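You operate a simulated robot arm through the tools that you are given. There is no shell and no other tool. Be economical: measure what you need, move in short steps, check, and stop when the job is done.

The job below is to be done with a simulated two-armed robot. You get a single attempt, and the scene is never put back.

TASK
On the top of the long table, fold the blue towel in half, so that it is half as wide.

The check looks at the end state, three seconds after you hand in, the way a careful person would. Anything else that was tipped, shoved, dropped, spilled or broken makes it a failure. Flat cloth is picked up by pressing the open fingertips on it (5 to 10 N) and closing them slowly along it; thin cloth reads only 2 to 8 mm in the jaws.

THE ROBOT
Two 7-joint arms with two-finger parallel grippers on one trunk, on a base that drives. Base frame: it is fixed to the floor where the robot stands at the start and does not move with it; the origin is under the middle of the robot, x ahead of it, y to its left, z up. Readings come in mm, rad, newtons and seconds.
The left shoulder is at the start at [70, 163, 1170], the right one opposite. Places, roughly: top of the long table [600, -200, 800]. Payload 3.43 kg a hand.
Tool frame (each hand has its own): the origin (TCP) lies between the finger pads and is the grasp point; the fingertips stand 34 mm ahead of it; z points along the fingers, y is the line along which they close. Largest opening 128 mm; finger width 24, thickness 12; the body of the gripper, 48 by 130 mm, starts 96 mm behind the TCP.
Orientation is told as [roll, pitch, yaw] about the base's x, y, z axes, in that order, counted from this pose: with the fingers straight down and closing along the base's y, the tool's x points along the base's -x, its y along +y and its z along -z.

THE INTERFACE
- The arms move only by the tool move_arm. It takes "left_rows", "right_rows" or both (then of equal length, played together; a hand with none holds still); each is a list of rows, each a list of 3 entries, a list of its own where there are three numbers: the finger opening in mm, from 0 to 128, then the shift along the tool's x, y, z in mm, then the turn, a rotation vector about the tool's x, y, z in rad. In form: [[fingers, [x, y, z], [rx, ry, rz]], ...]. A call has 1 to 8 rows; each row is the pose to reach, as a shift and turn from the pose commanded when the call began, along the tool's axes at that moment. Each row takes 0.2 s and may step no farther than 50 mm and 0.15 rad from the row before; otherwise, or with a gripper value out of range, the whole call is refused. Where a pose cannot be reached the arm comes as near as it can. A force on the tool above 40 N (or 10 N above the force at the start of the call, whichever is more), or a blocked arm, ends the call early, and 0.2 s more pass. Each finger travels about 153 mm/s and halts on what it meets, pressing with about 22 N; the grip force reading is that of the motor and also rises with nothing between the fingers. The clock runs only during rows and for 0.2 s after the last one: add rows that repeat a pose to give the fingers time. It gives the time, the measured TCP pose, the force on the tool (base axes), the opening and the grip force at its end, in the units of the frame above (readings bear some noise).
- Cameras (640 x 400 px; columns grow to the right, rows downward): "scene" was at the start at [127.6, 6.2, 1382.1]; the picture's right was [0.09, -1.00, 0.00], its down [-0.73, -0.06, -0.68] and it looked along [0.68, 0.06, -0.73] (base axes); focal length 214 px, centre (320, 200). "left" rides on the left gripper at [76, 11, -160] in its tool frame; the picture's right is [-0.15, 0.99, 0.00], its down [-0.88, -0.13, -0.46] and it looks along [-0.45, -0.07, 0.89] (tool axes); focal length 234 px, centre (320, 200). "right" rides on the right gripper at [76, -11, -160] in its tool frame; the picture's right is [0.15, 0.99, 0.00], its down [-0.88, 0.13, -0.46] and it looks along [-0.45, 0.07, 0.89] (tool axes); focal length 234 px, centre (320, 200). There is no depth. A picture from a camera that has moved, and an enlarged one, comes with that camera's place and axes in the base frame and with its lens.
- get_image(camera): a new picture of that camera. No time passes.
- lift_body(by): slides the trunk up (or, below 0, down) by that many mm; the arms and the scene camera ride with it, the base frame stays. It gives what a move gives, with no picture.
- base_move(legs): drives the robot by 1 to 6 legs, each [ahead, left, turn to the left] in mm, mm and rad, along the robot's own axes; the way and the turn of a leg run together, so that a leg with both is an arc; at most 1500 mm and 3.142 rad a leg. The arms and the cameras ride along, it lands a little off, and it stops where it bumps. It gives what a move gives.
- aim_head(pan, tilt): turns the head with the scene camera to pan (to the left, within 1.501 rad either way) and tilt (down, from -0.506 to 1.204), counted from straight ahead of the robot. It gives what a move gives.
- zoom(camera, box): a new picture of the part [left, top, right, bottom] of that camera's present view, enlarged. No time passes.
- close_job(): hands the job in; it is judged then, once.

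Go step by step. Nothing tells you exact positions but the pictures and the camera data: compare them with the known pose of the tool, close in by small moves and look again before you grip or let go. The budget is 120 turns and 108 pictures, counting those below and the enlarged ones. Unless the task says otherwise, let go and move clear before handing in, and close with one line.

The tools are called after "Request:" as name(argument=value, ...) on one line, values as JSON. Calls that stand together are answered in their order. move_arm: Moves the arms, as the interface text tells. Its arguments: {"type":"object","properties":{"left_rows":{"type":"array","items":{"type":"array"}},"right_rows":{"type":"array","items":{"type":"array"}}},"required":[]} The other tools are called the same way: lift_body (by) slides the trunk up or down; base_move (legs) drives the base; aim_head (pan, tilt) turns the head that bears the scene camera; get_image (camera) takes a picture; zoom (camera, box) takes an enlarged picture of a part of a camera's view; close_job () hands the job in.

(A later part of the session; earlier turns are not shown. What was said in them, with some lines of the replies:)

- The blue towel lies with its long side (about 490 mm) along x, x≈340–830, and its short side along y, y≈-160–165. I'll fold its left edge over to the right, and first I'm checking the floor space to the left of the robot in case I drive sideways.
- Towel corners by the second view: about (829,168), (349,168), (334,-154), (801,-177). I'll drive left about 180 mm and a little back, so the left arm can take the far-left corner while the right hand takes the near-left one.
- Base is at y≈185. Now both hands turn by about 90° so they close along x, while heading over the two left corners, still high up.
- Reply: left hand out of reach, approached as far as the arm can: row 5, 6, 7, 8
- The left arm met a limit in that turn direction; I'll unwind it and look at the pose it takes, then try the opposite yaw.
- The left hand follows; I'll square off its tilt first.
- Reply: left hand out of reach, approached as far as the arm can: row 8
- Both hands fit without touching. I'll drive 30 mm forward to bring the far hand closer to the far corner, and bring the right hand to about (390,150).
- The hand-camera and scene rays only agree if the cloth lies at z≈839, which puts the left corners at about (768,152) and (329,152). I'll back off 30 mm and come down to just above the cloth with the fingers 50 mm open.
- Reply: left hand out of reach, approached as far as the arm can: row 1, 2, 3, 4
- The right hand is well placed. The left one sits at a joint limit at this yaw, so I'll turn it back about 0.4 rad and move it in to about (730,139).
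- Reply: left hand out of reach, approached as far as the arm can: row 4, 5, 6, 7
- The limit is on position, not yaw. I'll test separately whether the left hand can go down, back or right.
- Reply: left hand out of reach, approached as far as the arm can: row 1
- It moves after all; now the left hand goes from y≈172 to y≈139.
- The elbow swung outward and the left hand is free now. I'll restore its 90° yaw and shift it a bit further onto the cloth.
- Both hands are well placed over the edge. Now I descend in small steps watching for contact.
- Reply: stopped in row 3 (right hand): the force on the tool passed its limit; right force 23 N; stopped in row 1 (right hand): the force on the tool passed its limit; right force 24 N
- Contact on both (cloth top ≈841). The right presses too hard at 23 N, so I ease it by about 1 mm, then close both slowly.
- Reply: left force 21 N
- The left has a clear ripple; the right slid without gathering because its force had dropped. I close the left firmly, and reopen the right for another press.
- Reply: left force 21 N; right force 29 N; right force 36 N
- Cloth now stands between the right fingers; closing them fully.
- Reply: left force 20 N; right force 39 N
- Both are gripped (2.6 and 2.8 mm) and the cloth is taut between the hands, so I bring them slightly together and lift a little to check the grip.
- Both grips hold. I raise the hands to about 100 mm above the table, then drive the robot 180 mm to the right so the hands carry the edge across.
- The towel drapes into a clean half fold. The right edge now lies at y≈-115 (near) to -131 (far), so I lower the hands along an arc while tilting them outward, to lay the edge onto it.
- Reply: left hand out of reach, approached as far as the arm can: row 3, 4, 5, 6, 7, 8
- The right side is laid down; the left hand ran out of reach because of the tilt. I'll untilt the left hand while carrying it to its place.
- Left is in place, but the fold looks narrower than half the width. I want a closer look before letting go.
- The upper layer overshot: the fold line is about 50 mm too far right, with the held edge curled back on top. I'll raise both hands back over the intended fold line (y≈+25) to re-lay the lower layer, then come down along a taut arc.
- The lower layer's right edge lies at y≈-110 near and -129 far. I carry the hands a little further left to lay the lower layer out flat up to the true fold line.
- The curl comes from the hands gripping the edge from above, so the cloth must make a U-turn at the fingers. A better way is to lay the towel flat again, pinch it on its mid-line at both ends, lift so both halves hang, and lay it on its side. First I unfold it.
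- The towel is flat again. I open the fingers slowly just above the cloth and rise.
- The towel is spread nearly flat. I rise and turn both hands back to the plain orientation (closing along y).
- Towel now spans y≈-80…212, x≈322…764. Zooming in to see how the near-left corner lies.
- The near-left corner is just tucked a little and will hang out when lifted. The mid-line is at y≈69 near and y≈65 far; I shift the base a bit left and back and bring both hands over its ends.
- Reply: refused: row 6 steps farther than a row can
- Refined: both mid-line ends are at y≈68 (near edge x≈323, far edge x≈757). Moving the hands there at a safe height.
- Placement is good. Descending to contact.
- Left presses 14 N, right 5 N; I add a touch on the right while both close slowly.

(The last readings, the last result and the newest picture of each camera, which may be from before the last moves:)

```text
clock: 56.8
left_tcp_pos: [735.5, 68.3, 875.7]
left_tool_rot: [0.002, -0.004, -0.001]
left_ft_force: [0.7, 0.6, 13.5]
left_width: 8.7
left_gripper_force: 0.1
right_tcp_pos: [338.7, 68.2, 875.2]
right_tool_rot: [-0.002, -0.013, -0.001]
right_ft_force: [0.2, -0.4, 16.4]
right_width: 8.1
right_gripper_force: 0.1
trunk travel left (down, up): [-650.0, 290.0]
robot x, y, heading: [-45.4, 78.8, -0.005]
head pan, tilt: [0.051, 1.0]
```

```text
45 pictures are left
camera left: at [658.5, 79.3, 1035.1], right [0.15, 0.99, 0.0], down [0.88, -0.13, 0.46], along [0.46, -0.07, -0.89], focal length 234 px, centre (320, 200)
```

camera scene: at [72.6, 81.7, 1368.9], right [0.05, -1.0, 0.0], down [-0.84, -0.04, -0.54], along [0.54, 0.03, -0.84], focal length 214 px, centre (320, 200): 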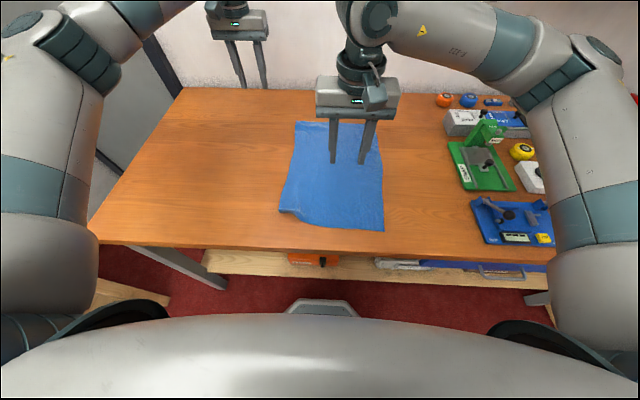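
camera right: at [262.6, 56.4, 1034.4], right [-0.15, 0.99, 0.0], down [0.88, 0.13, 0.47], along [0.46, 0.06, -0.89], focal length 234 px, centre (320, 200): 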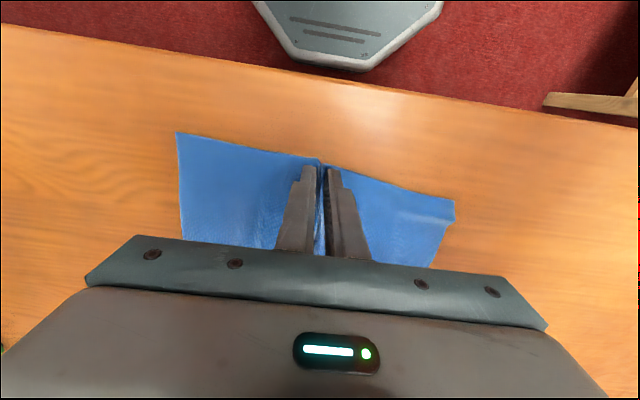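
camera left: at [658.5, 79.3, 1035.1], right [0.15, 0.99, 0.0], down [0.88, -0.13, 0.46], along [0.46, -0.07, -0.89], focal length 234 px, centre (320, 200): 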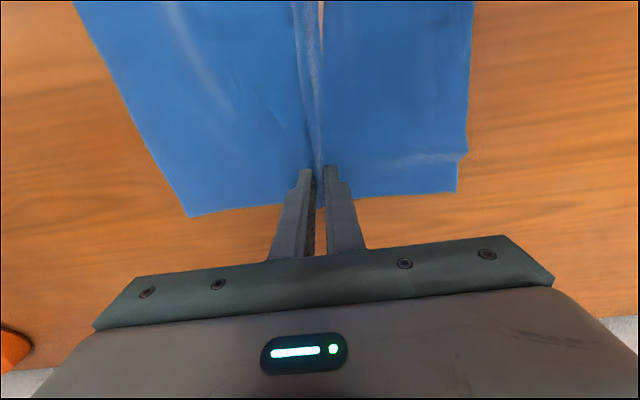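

Clean ripples along the mid-line in both hands, with near-equal halves. Closing firmly.

Request:
move_arm(left_rows=[[5, [0, 0, 0], [0, 0, 0]], [0, [0, 0, 0], [0, 0, 0]], [0, [0, 0, 0], [0, 0, 0]], [0, [0, 0, 0], [0, 0, 0]]], right_rows=[[5, [0, 0, 0], [0, 0, 0]], [0, [0, 0, 0], [0, 0, 0]], [0, [0, 0, 0], [0, 0, 0]], [0, [0, 0, 0], [0, 0, 0]]])

Request:
move_arm(left_rows=[[0, [0, 0, -10], [0, 0, 0]], [0, [0, 0, -25], [0, 0, 0]], [0, [0, 0, -40], [0, 0, 0]], [0, [0, 0, -55], [0, 0, 0]], [0, [0, 0, -70], [0, 0, 0]]], right_rows=[[0, [0, 0, -10], [0, 0, 0]], [0, [0, 0, -25], [0, 0, 0]], [0, [0, 0, -40], [0, 0, 0]], [0, [0, 0, -55], [0, 0, 0]], [0, [0, 0, -70], [0, 0, 0]]])

Request:
get_image(camera="right")

Request:
get_image(camera="left")

Request:
get_image(camera="scene")

```text
clock: 57.8
left_tcp_pos: [737.2, 68.6, 877.1]
left_tool_rot: [0.0, -0.005, -0.001]
left_ft_force: [-0.2, 2.0, 11.8]
left_width: 2.4
left_gripper_force: 22.1
right_tcp_pos: [339.9, 68.2, 875.3]
right_tool_rot: [-0.002, -0.013, -0.001]
right_ft_force: [0.7, 0.1, 17.6]
right_width: 3.1
right_gripper_force: 22.3
trunk travel left (down, up): [-650.0, 290.0]
robot x, y, heading: [-44.3, 81.9, -0.001]
head pan, tilt: [0.051, 1.0]
```

```text
clock: 59.0
left_tcp_pos: [737.8, 68.7, 945.2]
left_tool_rot: [-0.001, 0.0, -0.001]
left_ft_force: [1.0, 0.2, -1.0]
left_width: 2.3
left_gripper_force: 21.9
right_tcp_pos: [339.0, 67.4, 943.4]
right_tool_rot: [-0.003, -0.008, 0.001]
right_ft_force: [0.4, 1.1, -0.7]
right_width: 3.4
right_gripper_force: 21.4
trunk travel left (down, up): [-650.0, 290.0]
robot x, y, heading: [-46.2, 78.5, -0.003]
head pan, tilt: [0.051, 1.0]
```

```text
44 pictures are left
camera right: at [263.9, 55.8, 1102.6], right [-0.15, 0.99, 0.0], down [0.88, 0.13, 0.46], along [0.46, 0.06, -0.89], focal length 234 px, centre (320, 200)
```

right: 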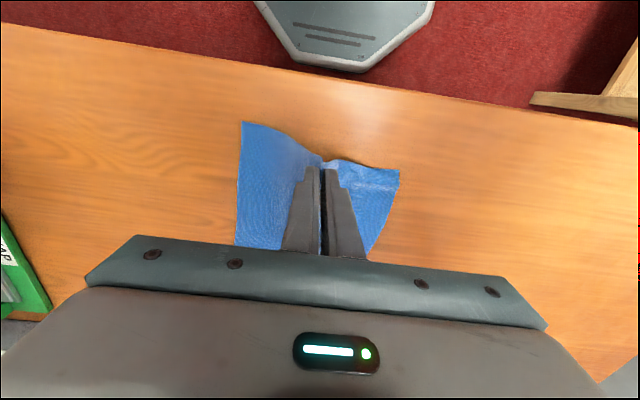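

```text
43 pictures are left
camera left: at [660.8, 79.4, 1103.9], right [0.15, 0.99, 0.0], down [0.88, -0.13, 0.46], along [0.45, -0.07, -0.89], focal length 234 px, centre (320, 200)
```

left: 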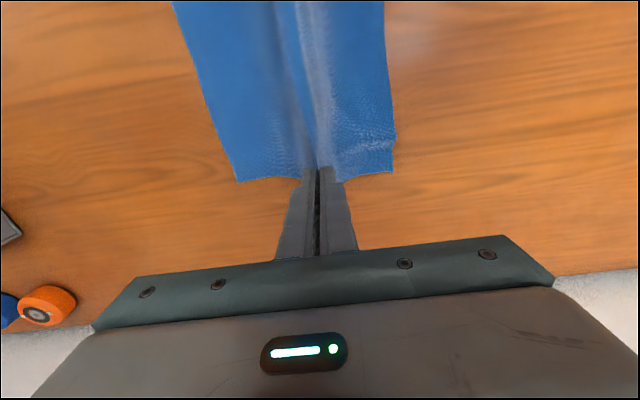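

```text
42 pictures are left
camera scene: at [72.3, 81.6, 1368.9], right [0.05, -1.0, 0.0], down [-0.84, -0.04, -0.54], along [0.54, 0.03, -0.84], focal length 214 px, centre (320, 200)
```

scene: 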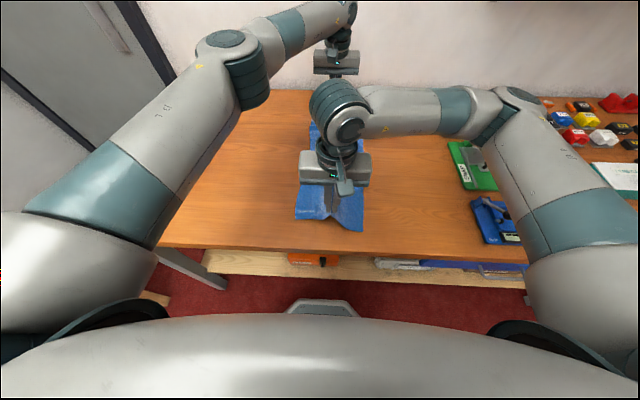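

It hangs like a tent; I keep lifting until both halves hang free.

Request:
move_arm(left_rows=[[0, [0, 0, -15], [0, 0, 0]], [0, [0, 0, -30], [0, 0, 0]], [0, [0, 0, -45], [0, 0, 0]], [0, [0, 0, -60], [0, 0, 0]], [0, [0, 0, -75], [0, 0, 0]], [0, [0, 0, -90], [0, 0, 0]], [0, [-2, 0, -105], [0, 0, 0]], [0, [-2, 0, -115], [0, 0, 0]]], right_rows=[[0, [0, 0, -15], [0, 0, 0]], [0, [0, 0, -30], [0, 0, 0]], [0, [0, 0, -45], [0, 0, 0]], [0, [0, 0, -60], [0, 0, 0]], [0, [0, 0, -75], [0, 0, 0]], [0, [0, 0, -90], [0, 0, 0]], [0, [2, 0, -105], [0, 0, 0]], [0, [2, 0, -115], [0, 0, 0]]])

Request:
get_image(camera="right")

Request:
get_image(camera="left")

Request:
get_image(camera="scene")

```text
clock: 60.8
left_tcp_pos: [738.1, 69.2, 1059.6]
left_tool_rot: [-0.002, -0.004, -0.001]
left_ft_force: [-0.7, 0.0, 0.4]
left_width: 2.5
left_gripper_force: 21.8
right_tcp_pos: [337.3, 68.4, 1058.2]
right_tool_rot: [-0.004, -0.007, 0.001]
right_ft_force: [0.4, -0.2, -0.9]
right_width: 3.1
right_gripper_force: 22.6
trunk travel left (down, up): [-650.0, 290.0]
robot x, y, heading: [-44.1, 80.4, 0.004]
head pan, tilt: [0.051, 1.0]
```

```text
41 pictures are left
camera right: at [260.5, 56.0, 1218.0], right [-0.15, 0.99, 0.0], down [0.88, 0.13, 0.46], along [0.46, 0.06, -0.89], focal length 234 px, centre (320, 200)
```

right: 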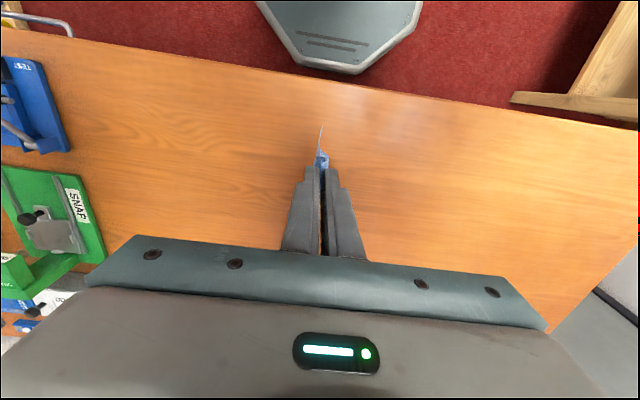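

```text
40 pictures are left
camera left: at [661.4, 80.0, 1219.1], right [0.15, 0.99, 0.0], down [0.88, -0.13, 0.46], along [0.45, -0.07, -0.89], focal length 234 px, centre (320, 200)
```

left: 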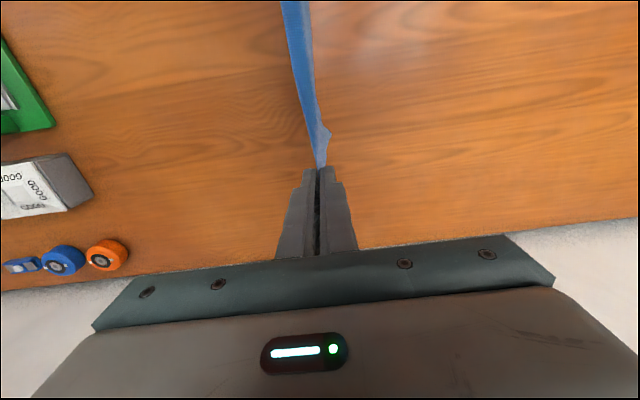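

```text
39 pictures are left
camera scene: at [72.5, 81.5, 1368.9], right [0.05, -1.0, 0.0], down [-0.84, -0.04, -0.54], along [0.54, 0.03, -0.84], focal length 214 px, centre (320, 200)
```

scene: 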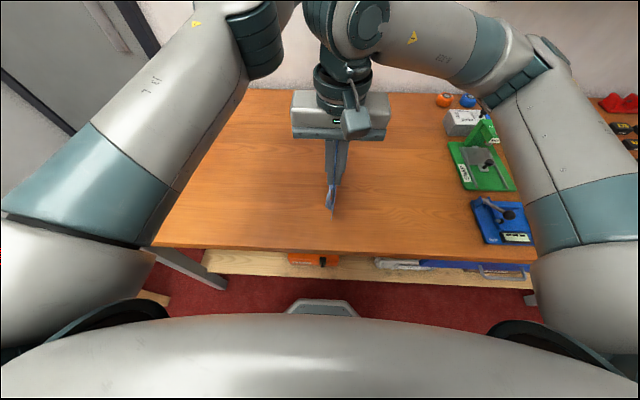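

Both halves hang together, free of the table. Now I lay it on its side: lower until the edges touch, then sweep the hands to the left while lowering, tilting them slightly.

Request:
move_arm(left_rows=[[0, [0, 0, 18], [0, 0, 0]], [0, [0, 2, 33], [0, 0, 0]], [0, [0, 19, 33], [0.06, 0, 0]], [0, [0, 38, 37], [0.12, 0, 0]], [0, [0, 58, 43], [0.18, 0, 0]], [0, [0, 78, 53], [0.24, 0, 0]], [0, [0, 97, 64], [0.3, 0, 0]], [0, [0, 115, 79], [0.36, 0, 0]]], right_rows=[[0, [0, 0, 18], [0, 0, 0]], [0, [0, 2, 33], [0, 0, 0]], [0, [0, 19, 33], [0.06, 0, 0]], [0, [0, 38, 37], [0.12, 0, 0]], [0, [0, 58, 43], [0.18, 0, 0]], [0, [0, 78, 53], [0.24, 0, 0]], [0, [0, 97, 64], [0.3, 0, 0]], [0, [0, 115, 79], [0.36, 0, 0]]])

Request:
get_image(camera="scene")

Request:
get_image(camera="right")

Request:
get_image(camera="left")

```text
clock: 62.6
left_tcp_pos: [738.0, 185.3, 977.7]
left_tool_rot: [-0.362, -0.001, -0.001]
left_ft_force: [-0.5, 0.8, -0.6]
left_width: 2.4
left_gripper_force: 21.8
right_tcp_pos: [338.9, 184.7, 978.7]
right_tool_rot: [-0.369, -0.01, 0.001]
right_ft_force: [0.9, 0.3, -0.2]
right_width: 3.1
right_gripper_force: 21.6
trunk travel left (down, up): [-650.0, 290.0]
robot x, y, heading: [-43.4, 81.9, -0.001]
head pan, tilt: [0.051, 1.0]
```

```text
38 pictures are left
camera scene: at [73.2, 84.6, 1368.9], right [0.05, -1.0, 0.0], down [-0.84, -0.04, -0.54], along [0.54, 0.02, -0.84], focal length 214 px, centre (320, 200)
```

scene: 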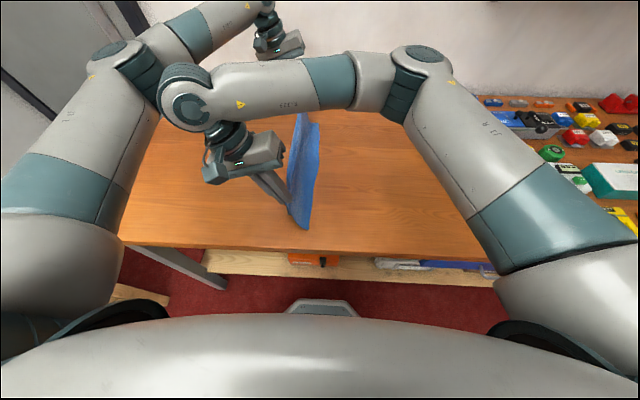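

```text
37 pictures are left
camera right: at [261.6, 230.1, 1130.5], right [-0.14, 0.92, -0.36], down [0.88, 0.28, 0.39], along [0.46, -0.26, -0.85], focal length 234 px, centre (320, 200)
```

right: 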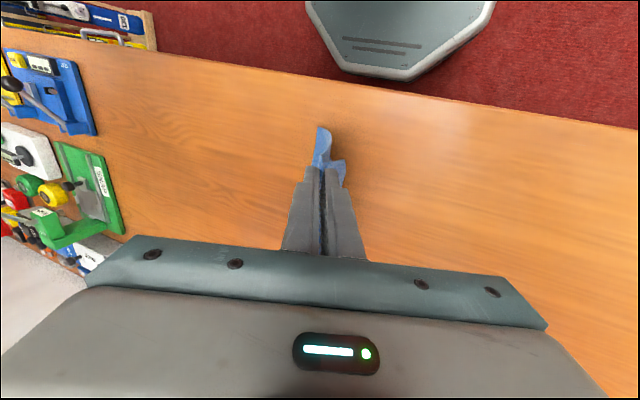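

```text
36 pictures are left
camera left: at [661.9, 251.8, 1123.6], right [0.15, 0.92, -0.35], down [0.88, 0.04, 0.47], along [0.45, -0.38, -0.81], focal length 234 px, centre (320, 200)
```

left: 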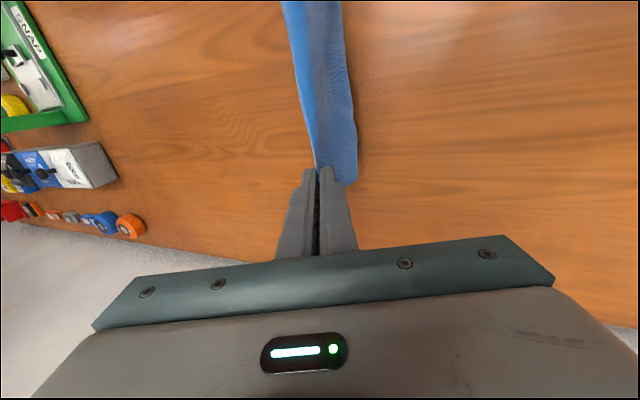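

Request:
zoom(camera="right", box=[260, 90, 400, 210])

Request:
zoom(camera="scene", box=[250, 100, 370, 250])

Request:
zoom(camera="left", box=[250, 0, 400, 200])

```text
3.33 times, centred on (330, 150) of right
camera zoom: at [261.6, 230.1, 1130.5], right [-0.14, 0.92, -0.36], down [0.88, 0.28, 0.39], along [0.46, -0.26, -0.85], focal length 781 px, centre (287, 367)
```

zoom: 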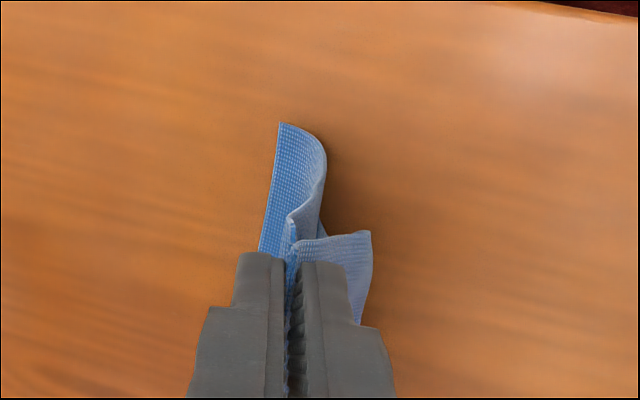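

```text
2.67 times, centred on (310, 175) of scene
camera zoom: at [73.2, 84.6, 1368.9], right [0.05, -1.0, 0.0], down [-0.84, -0.04, -0.54], along [0.54, 0.02, -0.84], focal length 572 px, centre (347, 267)
```

zoom: 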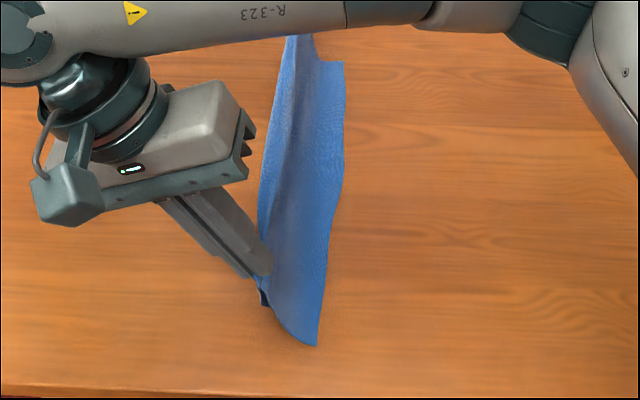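

```text
2.00 times, centred on (325, 100) of left
camera zoom: at [661.9, 251.8, 1123.6], right [0.15, 0.92, -0.35], down [0.88, 0.04, 0.47], along [0.45, -0.38, -0.81], focal length 468 px, centre (310, 400)
```

zoom: 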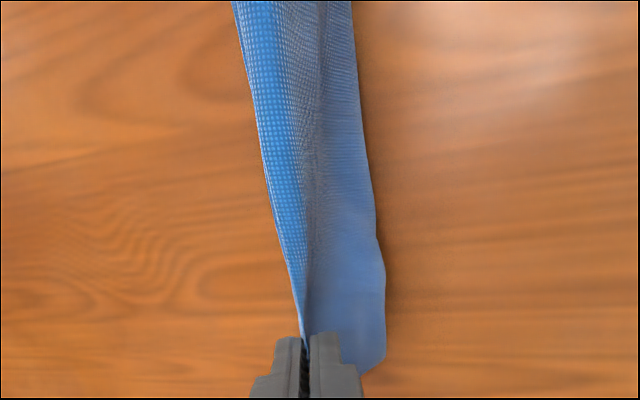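

The left half sagged to the wrong side because the sweep was too short for this slippery cloth. I lift it free again, go back to the right with more tilt, and will then use a longer dragging sweep.

Request:
move_arm(left_rows=[[0, [0, -9.4, -25], [0, 0, 0]], [0, [0, -19, -50], [0, 0, 0]], [0, [0, -28.3, -74.8], [0, 0, 0]], [0, [0, -65.7, -60.6], [0.06, 0, 0]], [0, [0, -103, -46.5], [0.12, 0, 0]], [0, [0, -140.5, -32.3], [0.18, 0, 0]], [0, [0, -178, -18.2], [0.24, 0, 0]], [0, [0, -215, -4], [0.3, 0, 0]]], right_rows=[[0, [0, -9.4, -25], [0, 0, 0]], [0, [0, -19, -50], [0, 0, 0]], [0, [0, -28.3, -74.8], [0, 0, 0]], [0, [0, -65.7, -60.6], [0.06, 0, 0]], [0, [0, -103, -46.5], [0.12, 0, 0]], [0, [0, -140.5, -32.3], [0.18, 0, 0]], [0, [0, -178, -18.2], [0.24, 0, 0]], [0, [0, -215, -4], [0.3, 0, 0]]])

Request:
get_image(camera="right")

Request:
get_image(camera="left")

```text
clock: 64.4
left_tcp_pos: [741.2, -18.9, 1057.8]
left_tool_rot: [-0.658, -0.002, -0.002]
left_ft_force: [-1.1, -0.2, -0.2]
left_width: 2.4
left_gripper_force: 22.5
right_tcp_pos: [336.7, -18.3, 1059.6]
right_tool_rot: [-0.662, -0.008, 0.001]
right_ft_force: [0.7, -1.1, -0.1]
right_width: 3.0
right_gripper_force: 21.8
trunk travel left (down, up): [-650.0, 290.0]
robot x, y, heading: [-43.0, 81.6, -0.0]
head pan, tilt: [0.051, 1.0]
```

```text
32 pictures are left
camera right: at [260.7, 69.8, 1191.8], right [-0.14, 0.78, -0.61], down [0.88, 0.38, 0.29], along [0.46, -0.49, -0.74], focal length 234 px, centre (320, 200)
```

right: 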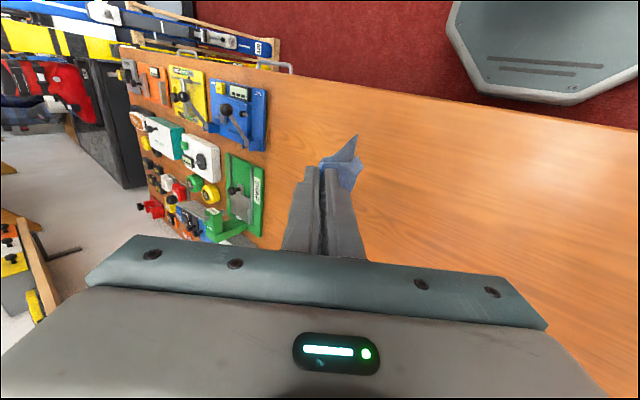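

```text
31 pictures are left
camera left: at [663.6, 88.0, 1177.2], right [0.15, 0.78, -0.61], down [0.88, 0.18, 0.44], along [0.45, -0.6, -0.66], focal length 234 px, centre (320, 200)
```

left: 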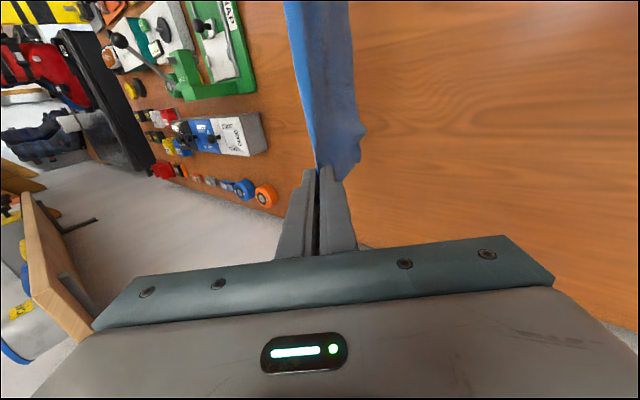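

Now the longer sweep: lower while moving left, then drag with the base.

Request:
move_arm(left_rows=[[0, [0, 27.2, 10.6], [0, 0, 0]], [0, [0, 59.2, 11], [0, 0, 0]], [0, [0, 90.5, 5.7], [0, 0, 0]], [0, [0, 120, -2], [0, 0, 0]]], right_rows=[[0, [0, 27.2, 10.6], [0, 0, 0]], [0, [0, 59.2, 11], [0, 0, 0]], [0, [0, 90.5, 5.7], [0, 0, 0]], [0, [0, 120, -2], [0, 0, 0]]])

Request:
base_move(legs=[[0, 80, 0]])

Request:
get_image(camera="right")

Request:
get_image(camera="left")

Request:
get_image(camera="scene")

```text
clock: 65.4
left_tcp_pos: [739.1, 82.1, 988.1]
left_tool_rot: [-0.664, -0.002, -0.002]
left_ft_force: [-0.6, 0.1, -0.4]
left_width: 2.2
left_gripper_force: 21.6
right_tcp_pos: [338.5, 81.2, 985.8]
right_tool_rot: [-0.664, -0.007, -0.001]
right_ft_force: [0.0, -0.7, 0.7]
right_width: 3.2
right_gripper_force: 21.9
trunk travel left (down, up): [-650.0, 290.0]
robot x, y, heading: [-45.7, 81.5, -0.001]
head pan, tilt: [0.051, 1.0]
```

```text
clock: 66.4
left_tcp_pos: [739.3, 160.0, 987.4]
left_tool_rot: [-0.663, -0.002, -0.001]
left_ft_force: [-0.1, -0.8, -0.8]
left_width: 2.2
left_gripper_force: 21.9
right_tcp_pos: [338.4, 159.0, 986.8]
right_tool_rot: [-0.663, -0.008, 0.0]
right_ft_force: [0.5, -0.2, 0.2]
right_width: 3.2
right_gripper_force: 22.2
trunk travel left (down, up): [-650.0, 290.0]
robot x, y, heading: [-46.6, 158.4, -0.001]
head pan, tilt: [0.051, 1.0]
```

```text
30 pictures are left
camera right: at [262.6, 247.6, 1118.6], right [-0.14, 0.78, -0.61], down [0.88, 0.38, 0.29], along [0.46, -0.5, -0.74], focal length 234 px, centre (320, 200)
```

right: 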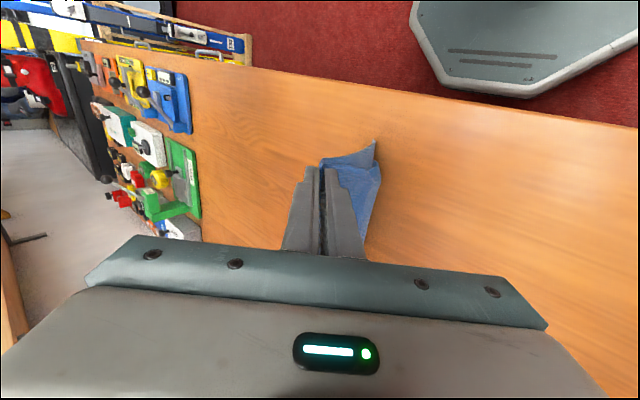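

```text
29 pictures are left
camera left: at [662.5, 267.0, 1107.2], right [0.15, 0.78, -0.61], down [0.88, 0.18, 0.44], along [0.45, -0.6, -0.66], focal length 234 px, centre (320, 200)
```

left: 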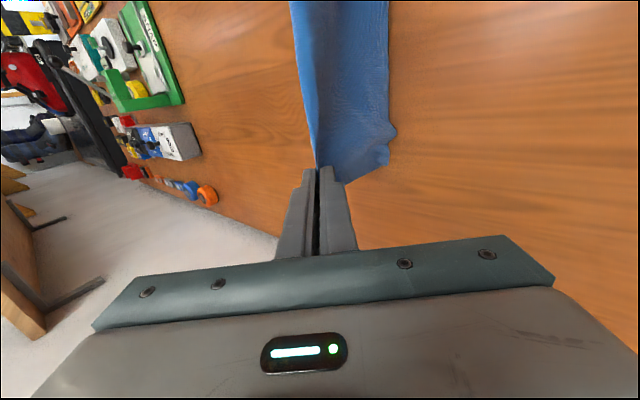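

```text
28 pictures are left
camera scene: at [72.9, 161.8, 1368.9], right [0.05, -1.0, 0.0], down [-0.84, -0.04, -0.54], along [0.54, 0.03, -0.84], focal length 214 px, centre (320, 200)
```

scene: 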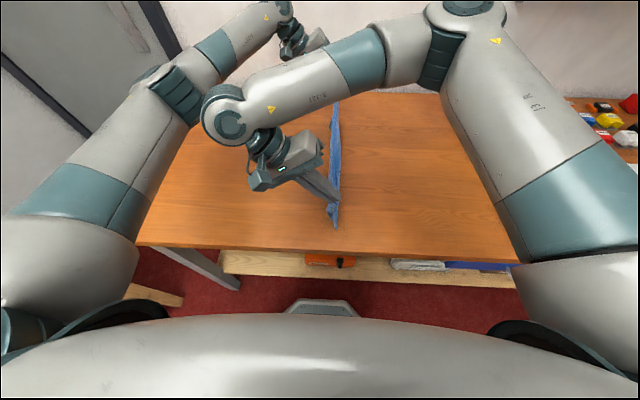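

The cloth just hangs straight down, so lowering alone is ambiguous. Dragging it low across the table will pull both halves out behind the hands, so I go back right in the air, lower almost to the table and then drag left.

Request:
move_arm(left_rows=[[0, [0, -15, -18], [0, 0, 0]], [0, [0, -29, -37], [0, 0, 0]], [0, [0, -43, -55], [0, 0, 0]]], right_rows=[[0, [0, -15, -18], [0, 0, 0]], [0, [0, -29, -37], [0, 0, 0]], [0, [0, -43, -55], [0, 0, 0]]])

Request:
base_move(legs=[[0, -160, 0]])

Request:
move_arm(left_rows=[[0, [0, 18.1, 11.1], [0, 0, 0]], [0, [0, 36.2, 22.2], [0, 0, 0]], [0, [0, 54.3, 33.3], [0, 0, 0]], [0, [0, 72.4, 44.4], [0, 0, 0]], [0, [0, 90.5, 55.5], [0, 0, 0]], [0, [0, 108.6, 66.6], [0, 0, 0]], [0, [0, 126.7, 77.7], [0, 0, 0]], [0, [0, 145, 88.8], [0, 0, 0]]], right_rows=[[0, [0, 18.1, 11.1], [0, 0, 0]], [0, [0, 36.2, 22.2], [0, 0, 0]], [0, [0, 54.3, 33.3], [0, 0, 0]], [0, [0, 72.4, 44.4], [0, 0, 0]], [0, [0, 90.5, 55.5], [0, 0, 0]], [0, [0, 108.6, 66.6], [0, 0, 0]], [0, [0, 126.7, 77.7], [0, 0, 0]], [0, [0, 145, 88.8], [0, 0, 0]]])

Request:
get_image(camera="scene")

```text
clock: 67.2
left_tcp_pos: [737.6, 158.2, 1058.2]
left_tool_rot: [-0.66, -0.003, 0.001]
left_ft_force: [0.0, 0.4, 0.3]
left_width: 2.4
left_gripper_force: 21.8
right_tcp_pos: [337.3, 157.3, 1056.3]
right_tool_rot: [-0.663, -0.009, 0.001]
right_ft_force: [-0.6, 0.8, -0.5]
right_width: 3.1
right_gripper_force: 22.1
trunk travel left (down, up): [-650.0, 290.0]
robot x, y, heading: [-42.6, 156.0, 0.0]
head pan, tilt: [0.051, 1.0]
```

```text
clock: 68.7
left_tcp_pos: [739.0, 2.6, 1057.3]
left_tool_rot: [-0.661, -0.002, 0.003]
left_ft_force: [1.0, 0.1, -0.3]
left_width: 2.3
left_gripper_force: 22.5
right_tcp_pos: [337.7, 0.8, 1055.2]
right_tool_rot: [-0.664, -0.009, 0.005]
right_ft_force: [-0.1, -0.6, -1.0]
right_width: 3.3
right_gripper_force: 22.6
trunk travel left (down, up): [-650.0, 290.0]
robot x, y, heading: [-42.6, -0.2, 0.003]
head pan, tilt: [0.051, 1.0]
```

```text
clock: 70.5
left_tcp_pos: [740.2, 63.3, 896.8]
left_tool_rot: [-0.661, -0.002, 0.004]
left_ft_force: [0.4, -0.2, -0.2]
left_width: 2.4
left_gripper_force: 21.9
right_tcp_pos: [340.6, 61.2, 898.0]
right_tool_rot: [-0.665, -0.008, 0.004]
right_ft_force: [-0.2, 0.0, -0.2]
right_width: 3.2
right_gripper_force: 22.5
trunk travel left (down, up): [-650.0, 290.0]
robot x, y, heading: [-47.8, -0.5, 0.003]
head pan, tilt: [0.051, 1.0]
```

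```text
27 pictures are left
camera scene: at [73.5, 2.9, 1368.9], right [0.05, -1.0, 0.0], down [-0.84, -0.05, -0.54], along [0.54, 0.03, -0.84], focal length 214 px, centre (320, 200)
```

scene: 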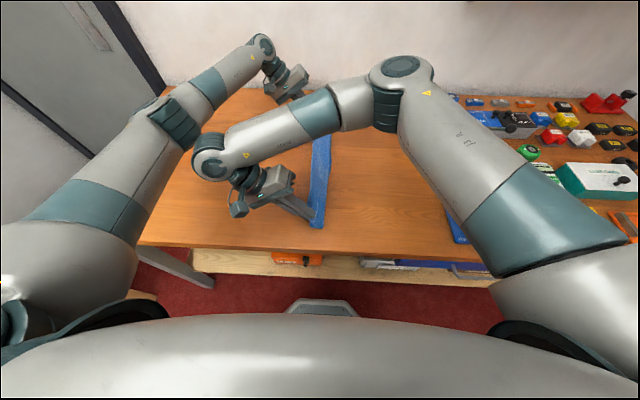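

Now I drag left with the base.

Request:
base_move(legs=[[0, 170, 0]])

Request:
get_image(camera="scene")

Request:
get_image(camera="left")

Request:
get_image(camera="right")

```text
clock: 71.9
left_tcp_pos: [740.1, 228.5, 898.0]
left_tool_rot: [-0.661, -0.002, 0.001]
left_ft_force: [-0.1, 0.7, -0.4]
left_width: 2.0
left_gripper_force: 22.5
right_tcp_pos: [338.8, 225.8, 898.5]
right_tool_rot: [-0.666, -0.007, 0.002]
right_ft_force: [0.3, -0.8, -0.3]
right_width: 3.6
right_gripper_force: 22.2
trunk travel left (down, up): [-650.0, 290.0]
robot x, y, heading: [-48.0, 165.6, 0.0]
head pan, tilt: [0.051, 1.0]
```

```text
26 pictures are left
camera scene: at [72.6, 170.3, 1368.9], right [0.05, -1.0, 0.0], down [-0.84, -0.04, -0.54], along [0.54, 0.03, -0.84], focal length 214 px, centre (320, 200)
```

scene: 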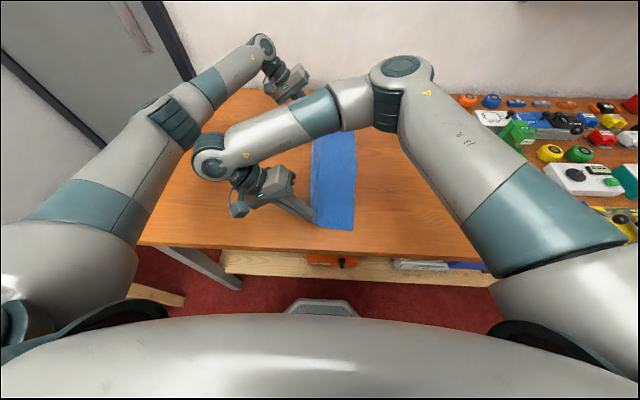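

```text
25 pictures are left
camera left: at [662.5, 336.2, 1016.8], right [0.15, 0.78, -0.61], down [0.88, 0.18, 0.44], along [0.45, -0.6, -0.66], focal length 234 px, centre (320, 200)
```

left: 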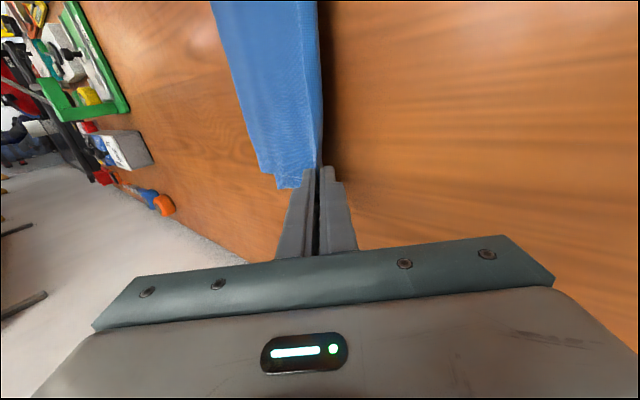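

```text
24 pictures are left
camera right: at [263.9, 314.9, 1030.1], right [-0.14, 0.78, -0.61], down [0.88, 0.39, 0.29], along [0.46, -0.49, -0.74], focal length 234 px, centre (320, 200)
```

right: 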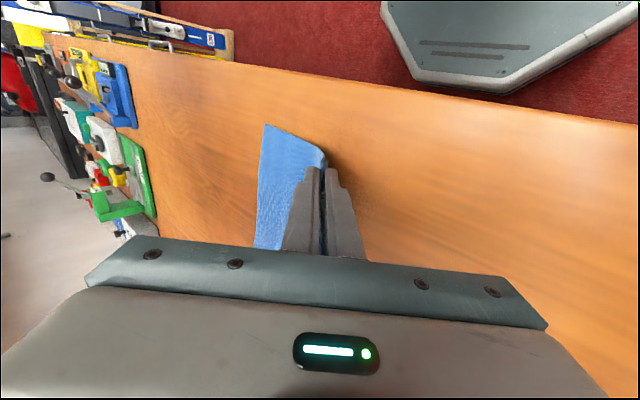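

The towel now trails flat behind the hands. I drag a bit further and lower the last 20 mm.

Request:
base_move(legs=[[0, 60, 0]])

Request:
move_arm(left_rows=[[0, [0, 12, -2], [0, 0, 0]], [0, [0, 24, -4], [0, 0, 0]], [0, [0, 36, -6], [0, 0, 0]], [0, [0, 46, -7], [0, 0, 0]], [0, [0, 46, -7], [0, 0, 0]]], right_rows=[[0, [0, 12, -2], [0, 0, 0]], [0, [0, 24, -4], [0, 0, 0]], [0, [0, 36, -6], [0, 0, 0]], [0, [0, 46, -7], [0, 0, 0]], [0, [0, 46, -7], [0, 0, 0]]])

Request:
zoom(camera="scene", box=[240, 80, 420, 250])

Request:
get_image(camera="right")

Request:
get_image(camera="left")

```text
clock: 72.9
left_tcp_pos: [740.3, 288.7, 897.2]
left_tool_rot: [-0.663, -0.003, -0.002]
left_ft_force: [0.3, 0.0, 0.0]
left_width: 2.2
left_gripper_force: 21.8
right_tcp_pos: [339.8, 285.3, 897.9]
right_tool_rot: [-0.663, -0.01, 0.001]
right_ft_force: [0.1, 0.2, -0.6]
right_width: 3.3
right_gripper_force: 22.1
trunk travel left (down, up): [-650.0, 290.0]
robot x, y, heading: [-45.3, 221.6, -0.001]
head pan, tilt: [0.051, 1.0]
```

```text
clock: 74.1
left_tcp_pos: [739.9, 327.8, 876.5]
left_tool_rot: [-0.662, -0.003, 0.0]
left_ft_force: [-0.6, 0.5, -0.1]
left_width: 2.4
left_gripper_force: 22.0
right_tcp_pos: [340.8, 324.9, 875.0]
right_tool_rot: [-0.663, -0.009, 0.0]
right_ft_force: [0.2, 0.2, 0.0]
right_width: 3.0
right_gripper_force: 21.7
trunk travel left (down, up): [-650.0, 290.0]
robot x, y, heading: [-45.2, 223.2, 0.001]
head pan, tilt: [0.051, 1.0]
```

```text
2.35 times, centred on (330, 165) of scene
camera zoom: at [72.6, 228.4, 1368.9], right [0.05, -1.0, 0.0], down [-0.84, -0.04, -0.54], along [0.54, 0.03, -0.84], focal length 505 px, centre (296, 282)
```

zoom: 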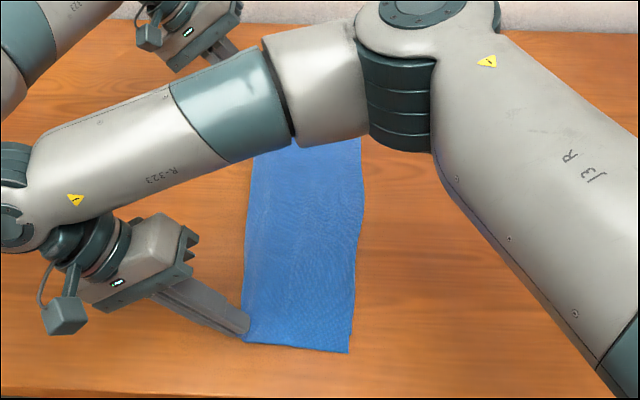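

```text
22 pictures are left
camera right: at [264.6, 414.1, 1007.7], right [-0.14, 0.78, -0.61], down [0.88, 0.38, 0.29], along [0.46, -0.49, -0.74], focal length 234 px, centre (320, 200)
```

right: 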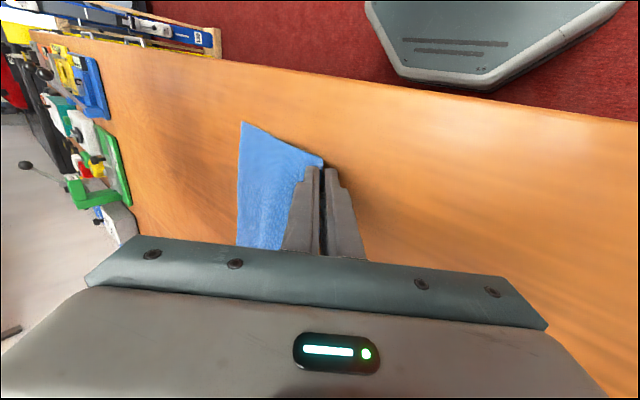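

```text
21 pictures are left
camera left: at [663.1, 434.5, 995.0], right [0.15, 0.78, -0.61], down [0.88, 0.18, 0.44], along [0.45, -0.6, -0.66], focal length 234 px, centre (320, 200)
```

left: 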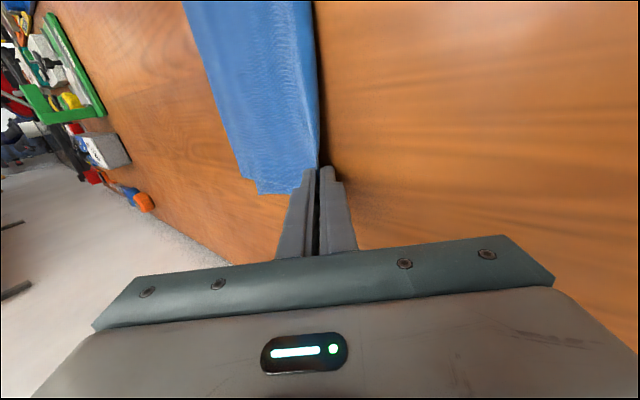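

Both halves lie flat to the right of the hands, with a width of about 143 mm, half of the towel. Now I open the fingers gently and retract along their axis.

Request:
move_arm(left_rows=[[4, [0, -1, -1.5], [0, 0, 0]], [10, [0, -3, -4], [0, 0, 0]], [18, [0, -5, -7], [0, 0, 0]], [18, [0, -5, -10], [0, 0, 0]], [22, [0, -5, -25], [0, 0, 0]], [22, [0, -5, -50], [0, 0, 0]], [22, [0, -5, -85], [0, 0, 0]]], right_rows=[[4, [0, -1, -1.5], [0, 0, 0]], [10, [0, -3, -4], [0, 0, 0]], [18, [0, -5, -7], [0, 0, 0]], [18, [0, -5, -10], [0, 0, 0]], [22, [0, -5, -25], [0, 0, 0]], [22, [0, -5, -50], [0, 0, 0]], [22, [0, -5, -85], [0, 0, 0]]])

Request:
zoom(camera="scene", box=[240, 80, 420, 250])

Request:
get_image(camera="right")

Request:
get_image(camera="left")

```text
clock: 75.7
left_tcp_pos: [738.8, 382.2, 943.6]
left_tool_rot: [-0.661, -0.001, 0.007]
left_ft_force: [0.0, 0.1, 1.1]
left_width: 22.0
left_gripper_force: 0.1
right_tcp_pos: [348.6, 364.2, 946.7]
right_tool_rot: [-0.664, -0.014, -0.018]
right_ft_force: [-0.9, -0.6, -0.9]
right_width: 21.8
right_gripper_force: 0.0
right hand out of reach, approached as far as the arm can: row 7
trunk travel left (down, up): [-650.0, 290.0]
robot x, y, heading: [-46.7, 222.6, -0.002]
head pan, tilt: [0.051, 1.0]
```

```text
2.35 times, centred on (330, 165) of scene
camera zoom: at [71.4, 229.5, 1368.9], right [0.05, -1.0, 0.0], down [-0.84, -0.04, -0.54], along [0.54, 0.03, -0.84], focal length 505 px, centre (296, 282)
```

zoom: 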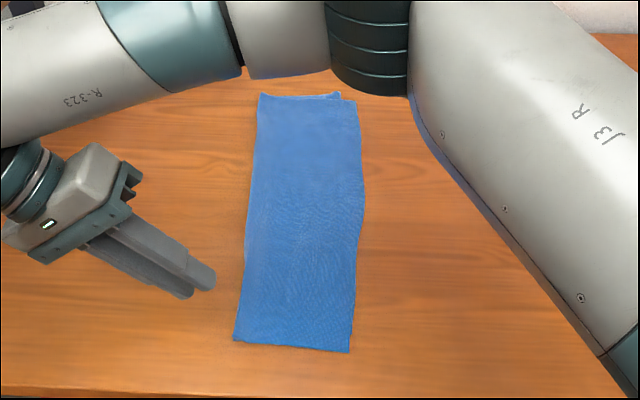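

```text
19 pictures are left
camera right: at [273.3, 453.7, 1078.0], right [-0.12, 0.78, -0.61], down [0.88, 0.37, 0.29], along [0.45, -0.51, -0.73], focal length 234 px, centre (320, 200)
```

right: 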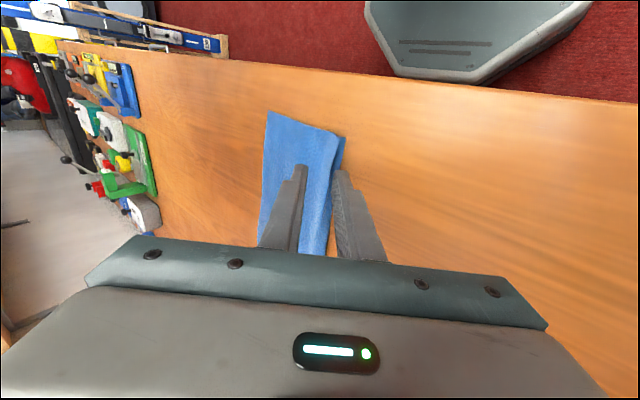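

```text
18 pictures are left
camera left: at [660.9, 488.1, 1062.9], right [0.14, 0.78, -0.61], down [0.88, 0.18, 0.44], along [0.46, -0.6, -0.66], focal length 234 px, centre (320, 200)
```

left: 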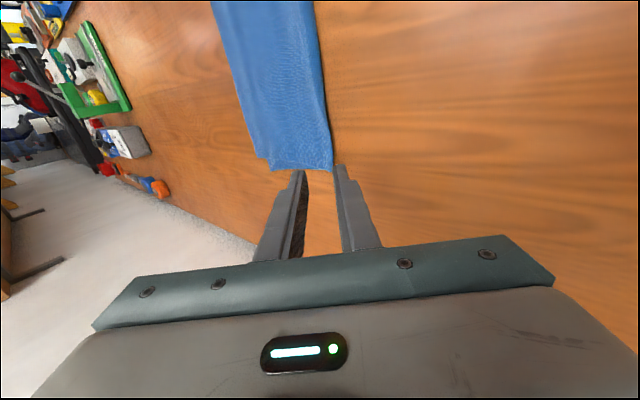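

A neat half fold. I raise the hands clear, upright them, and look closely at the edges.

Request:
move_arm(left_rows=[[22, [0, -20, -26], [0, 0, 0]], [22, [0, -40, -52], [0, 0, 0]], [22, [0, -61, -79], [-0.12, 0, 0]], [22, [0, -61, -79], [-0.24, 0, 0]], [22, [0, -61, -79], [-0.36, 0, 0]]], right_rows=[[22, [0, -20, -26], [0, 0, 0]], [22, [0, -40, -52], [0, 0, 0]], [22, [0, -61, -79], [-0.12, 0, 0]], [22, [0, -75, -70], [-0.24, 0, 0]], [22, [0, -100, -60], [-0.36, 0, 0]]])

Request:
aim_head(pan=-0.05, tilt=0.9)

Request:
get_image(camera="scene")

```text
clock: 76.9
left_tcp_pos: [737.6, 374.1, 1043.6]
left_tool_rot: [-0.296, -0.003, 0.003]
left_ft_force: [0.3, -1.4, -1.1]
left_width: 21.7
left_gripper_force: 0.0
right_tcp_pos: [339.7, 322.3, 1055.2]
right_tool_rot: [-0.299, -0.01, 0.002]
right_ft_force: [-0.8, 0.1, 0.0]
right_width: 22.0
right_gripper_force: 0.2
trunk travel left (down, up): [-650.0, 290.0]
robot x, y, heading: [-44.5, 223.5, -0.001]
head pan, tilt: [0.051, 1.0]
```

```text
clock: 77.6
left_tcp_pos: [737.9, 378.2, 1043.9]
left_tool_rot: [-0.302, -0.005, 0.0]
left_ft_force: [0.0, 0.4, 0.3]
left_width: 21.8
left_gripper_force: 0.0
right_tcp_pos: [340.1, 324.4, 1055.2]
right_tool_rot: [-0.304, -0.009, 0.002]
right_ft_force: [-0.1, 0.0, -0.8]
right_width: 22.1
right_gripper_force: 0.1
trunk travel left (down, up): [-650.0, 290.0]
robot x, y, heading: [-45.0, 225.6, 0.001]
head pan, tilt: [-0.051, 0.901]
```

```text
17 pictures are left
camera scene: at [78.3, 221.6, 1376.1], right [-0.05, -1.0, 0.0], down [-0.78, 0.04, -0.62], along [0.62, -0.03, -0.78], focal length 214 px, centre (320, 200)
```

scene: 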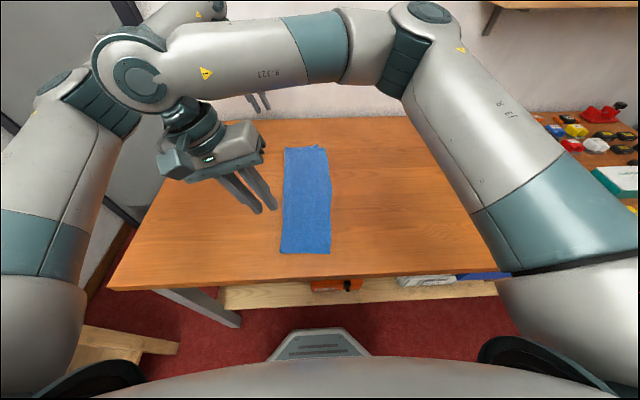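

Request:
zoom(camera="scene", box=[260, 135, 360, 200])

Request:
zoom(camera="scene", box=[260, 195, 360, 260])

```text
6.15 times, centred on (310, 168) of scene
camera zoom: at [78.3, 221.6, 1376.1], right [-0.05, -1.0, 0.0], down [-0.78, 0.04, -0.62], along [0.62, -0.03, -0.78], focal length 1320 px, centre (382, 400)
```

zoom: 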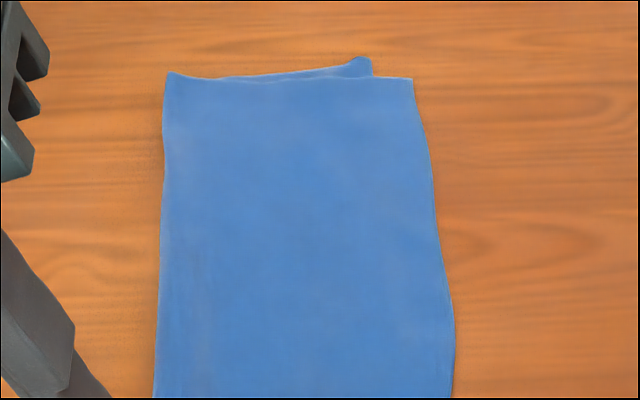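

```text
6.15 times, centred on (310, 228) of scene
camera zoom: at [78.3, 221.6, 1376.1], right [-0.05, -1.0, 0.0], down [-0.78, 0.04, -0.62], along [0.62, -0.03, -0.78], focal length 1320 px, centre (382, 31)
```

zoom: 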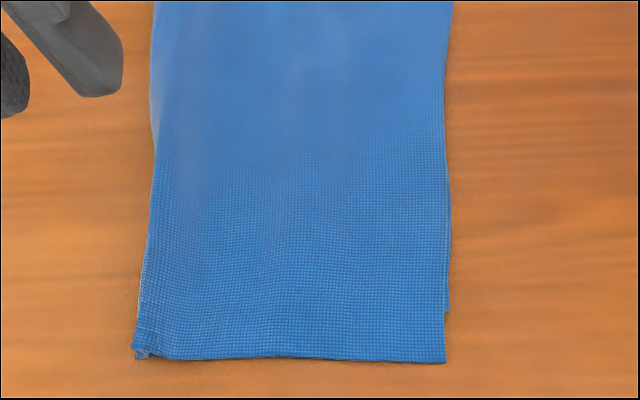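

The towel lies folded in half along its length, about 145 mm wide instead of about 295 mm. The long edges line up, except that two corners of the lower layer are tucked in by 20–30 mm. The hands are clear and nothing else was disturbed.

Request:
close_job()

```text
The job is handed in.
```

The blue towel is folded in half across its width on the long table, and I've handed the job in; two corners of the lower layer are still tucked in by 20–30 mm.
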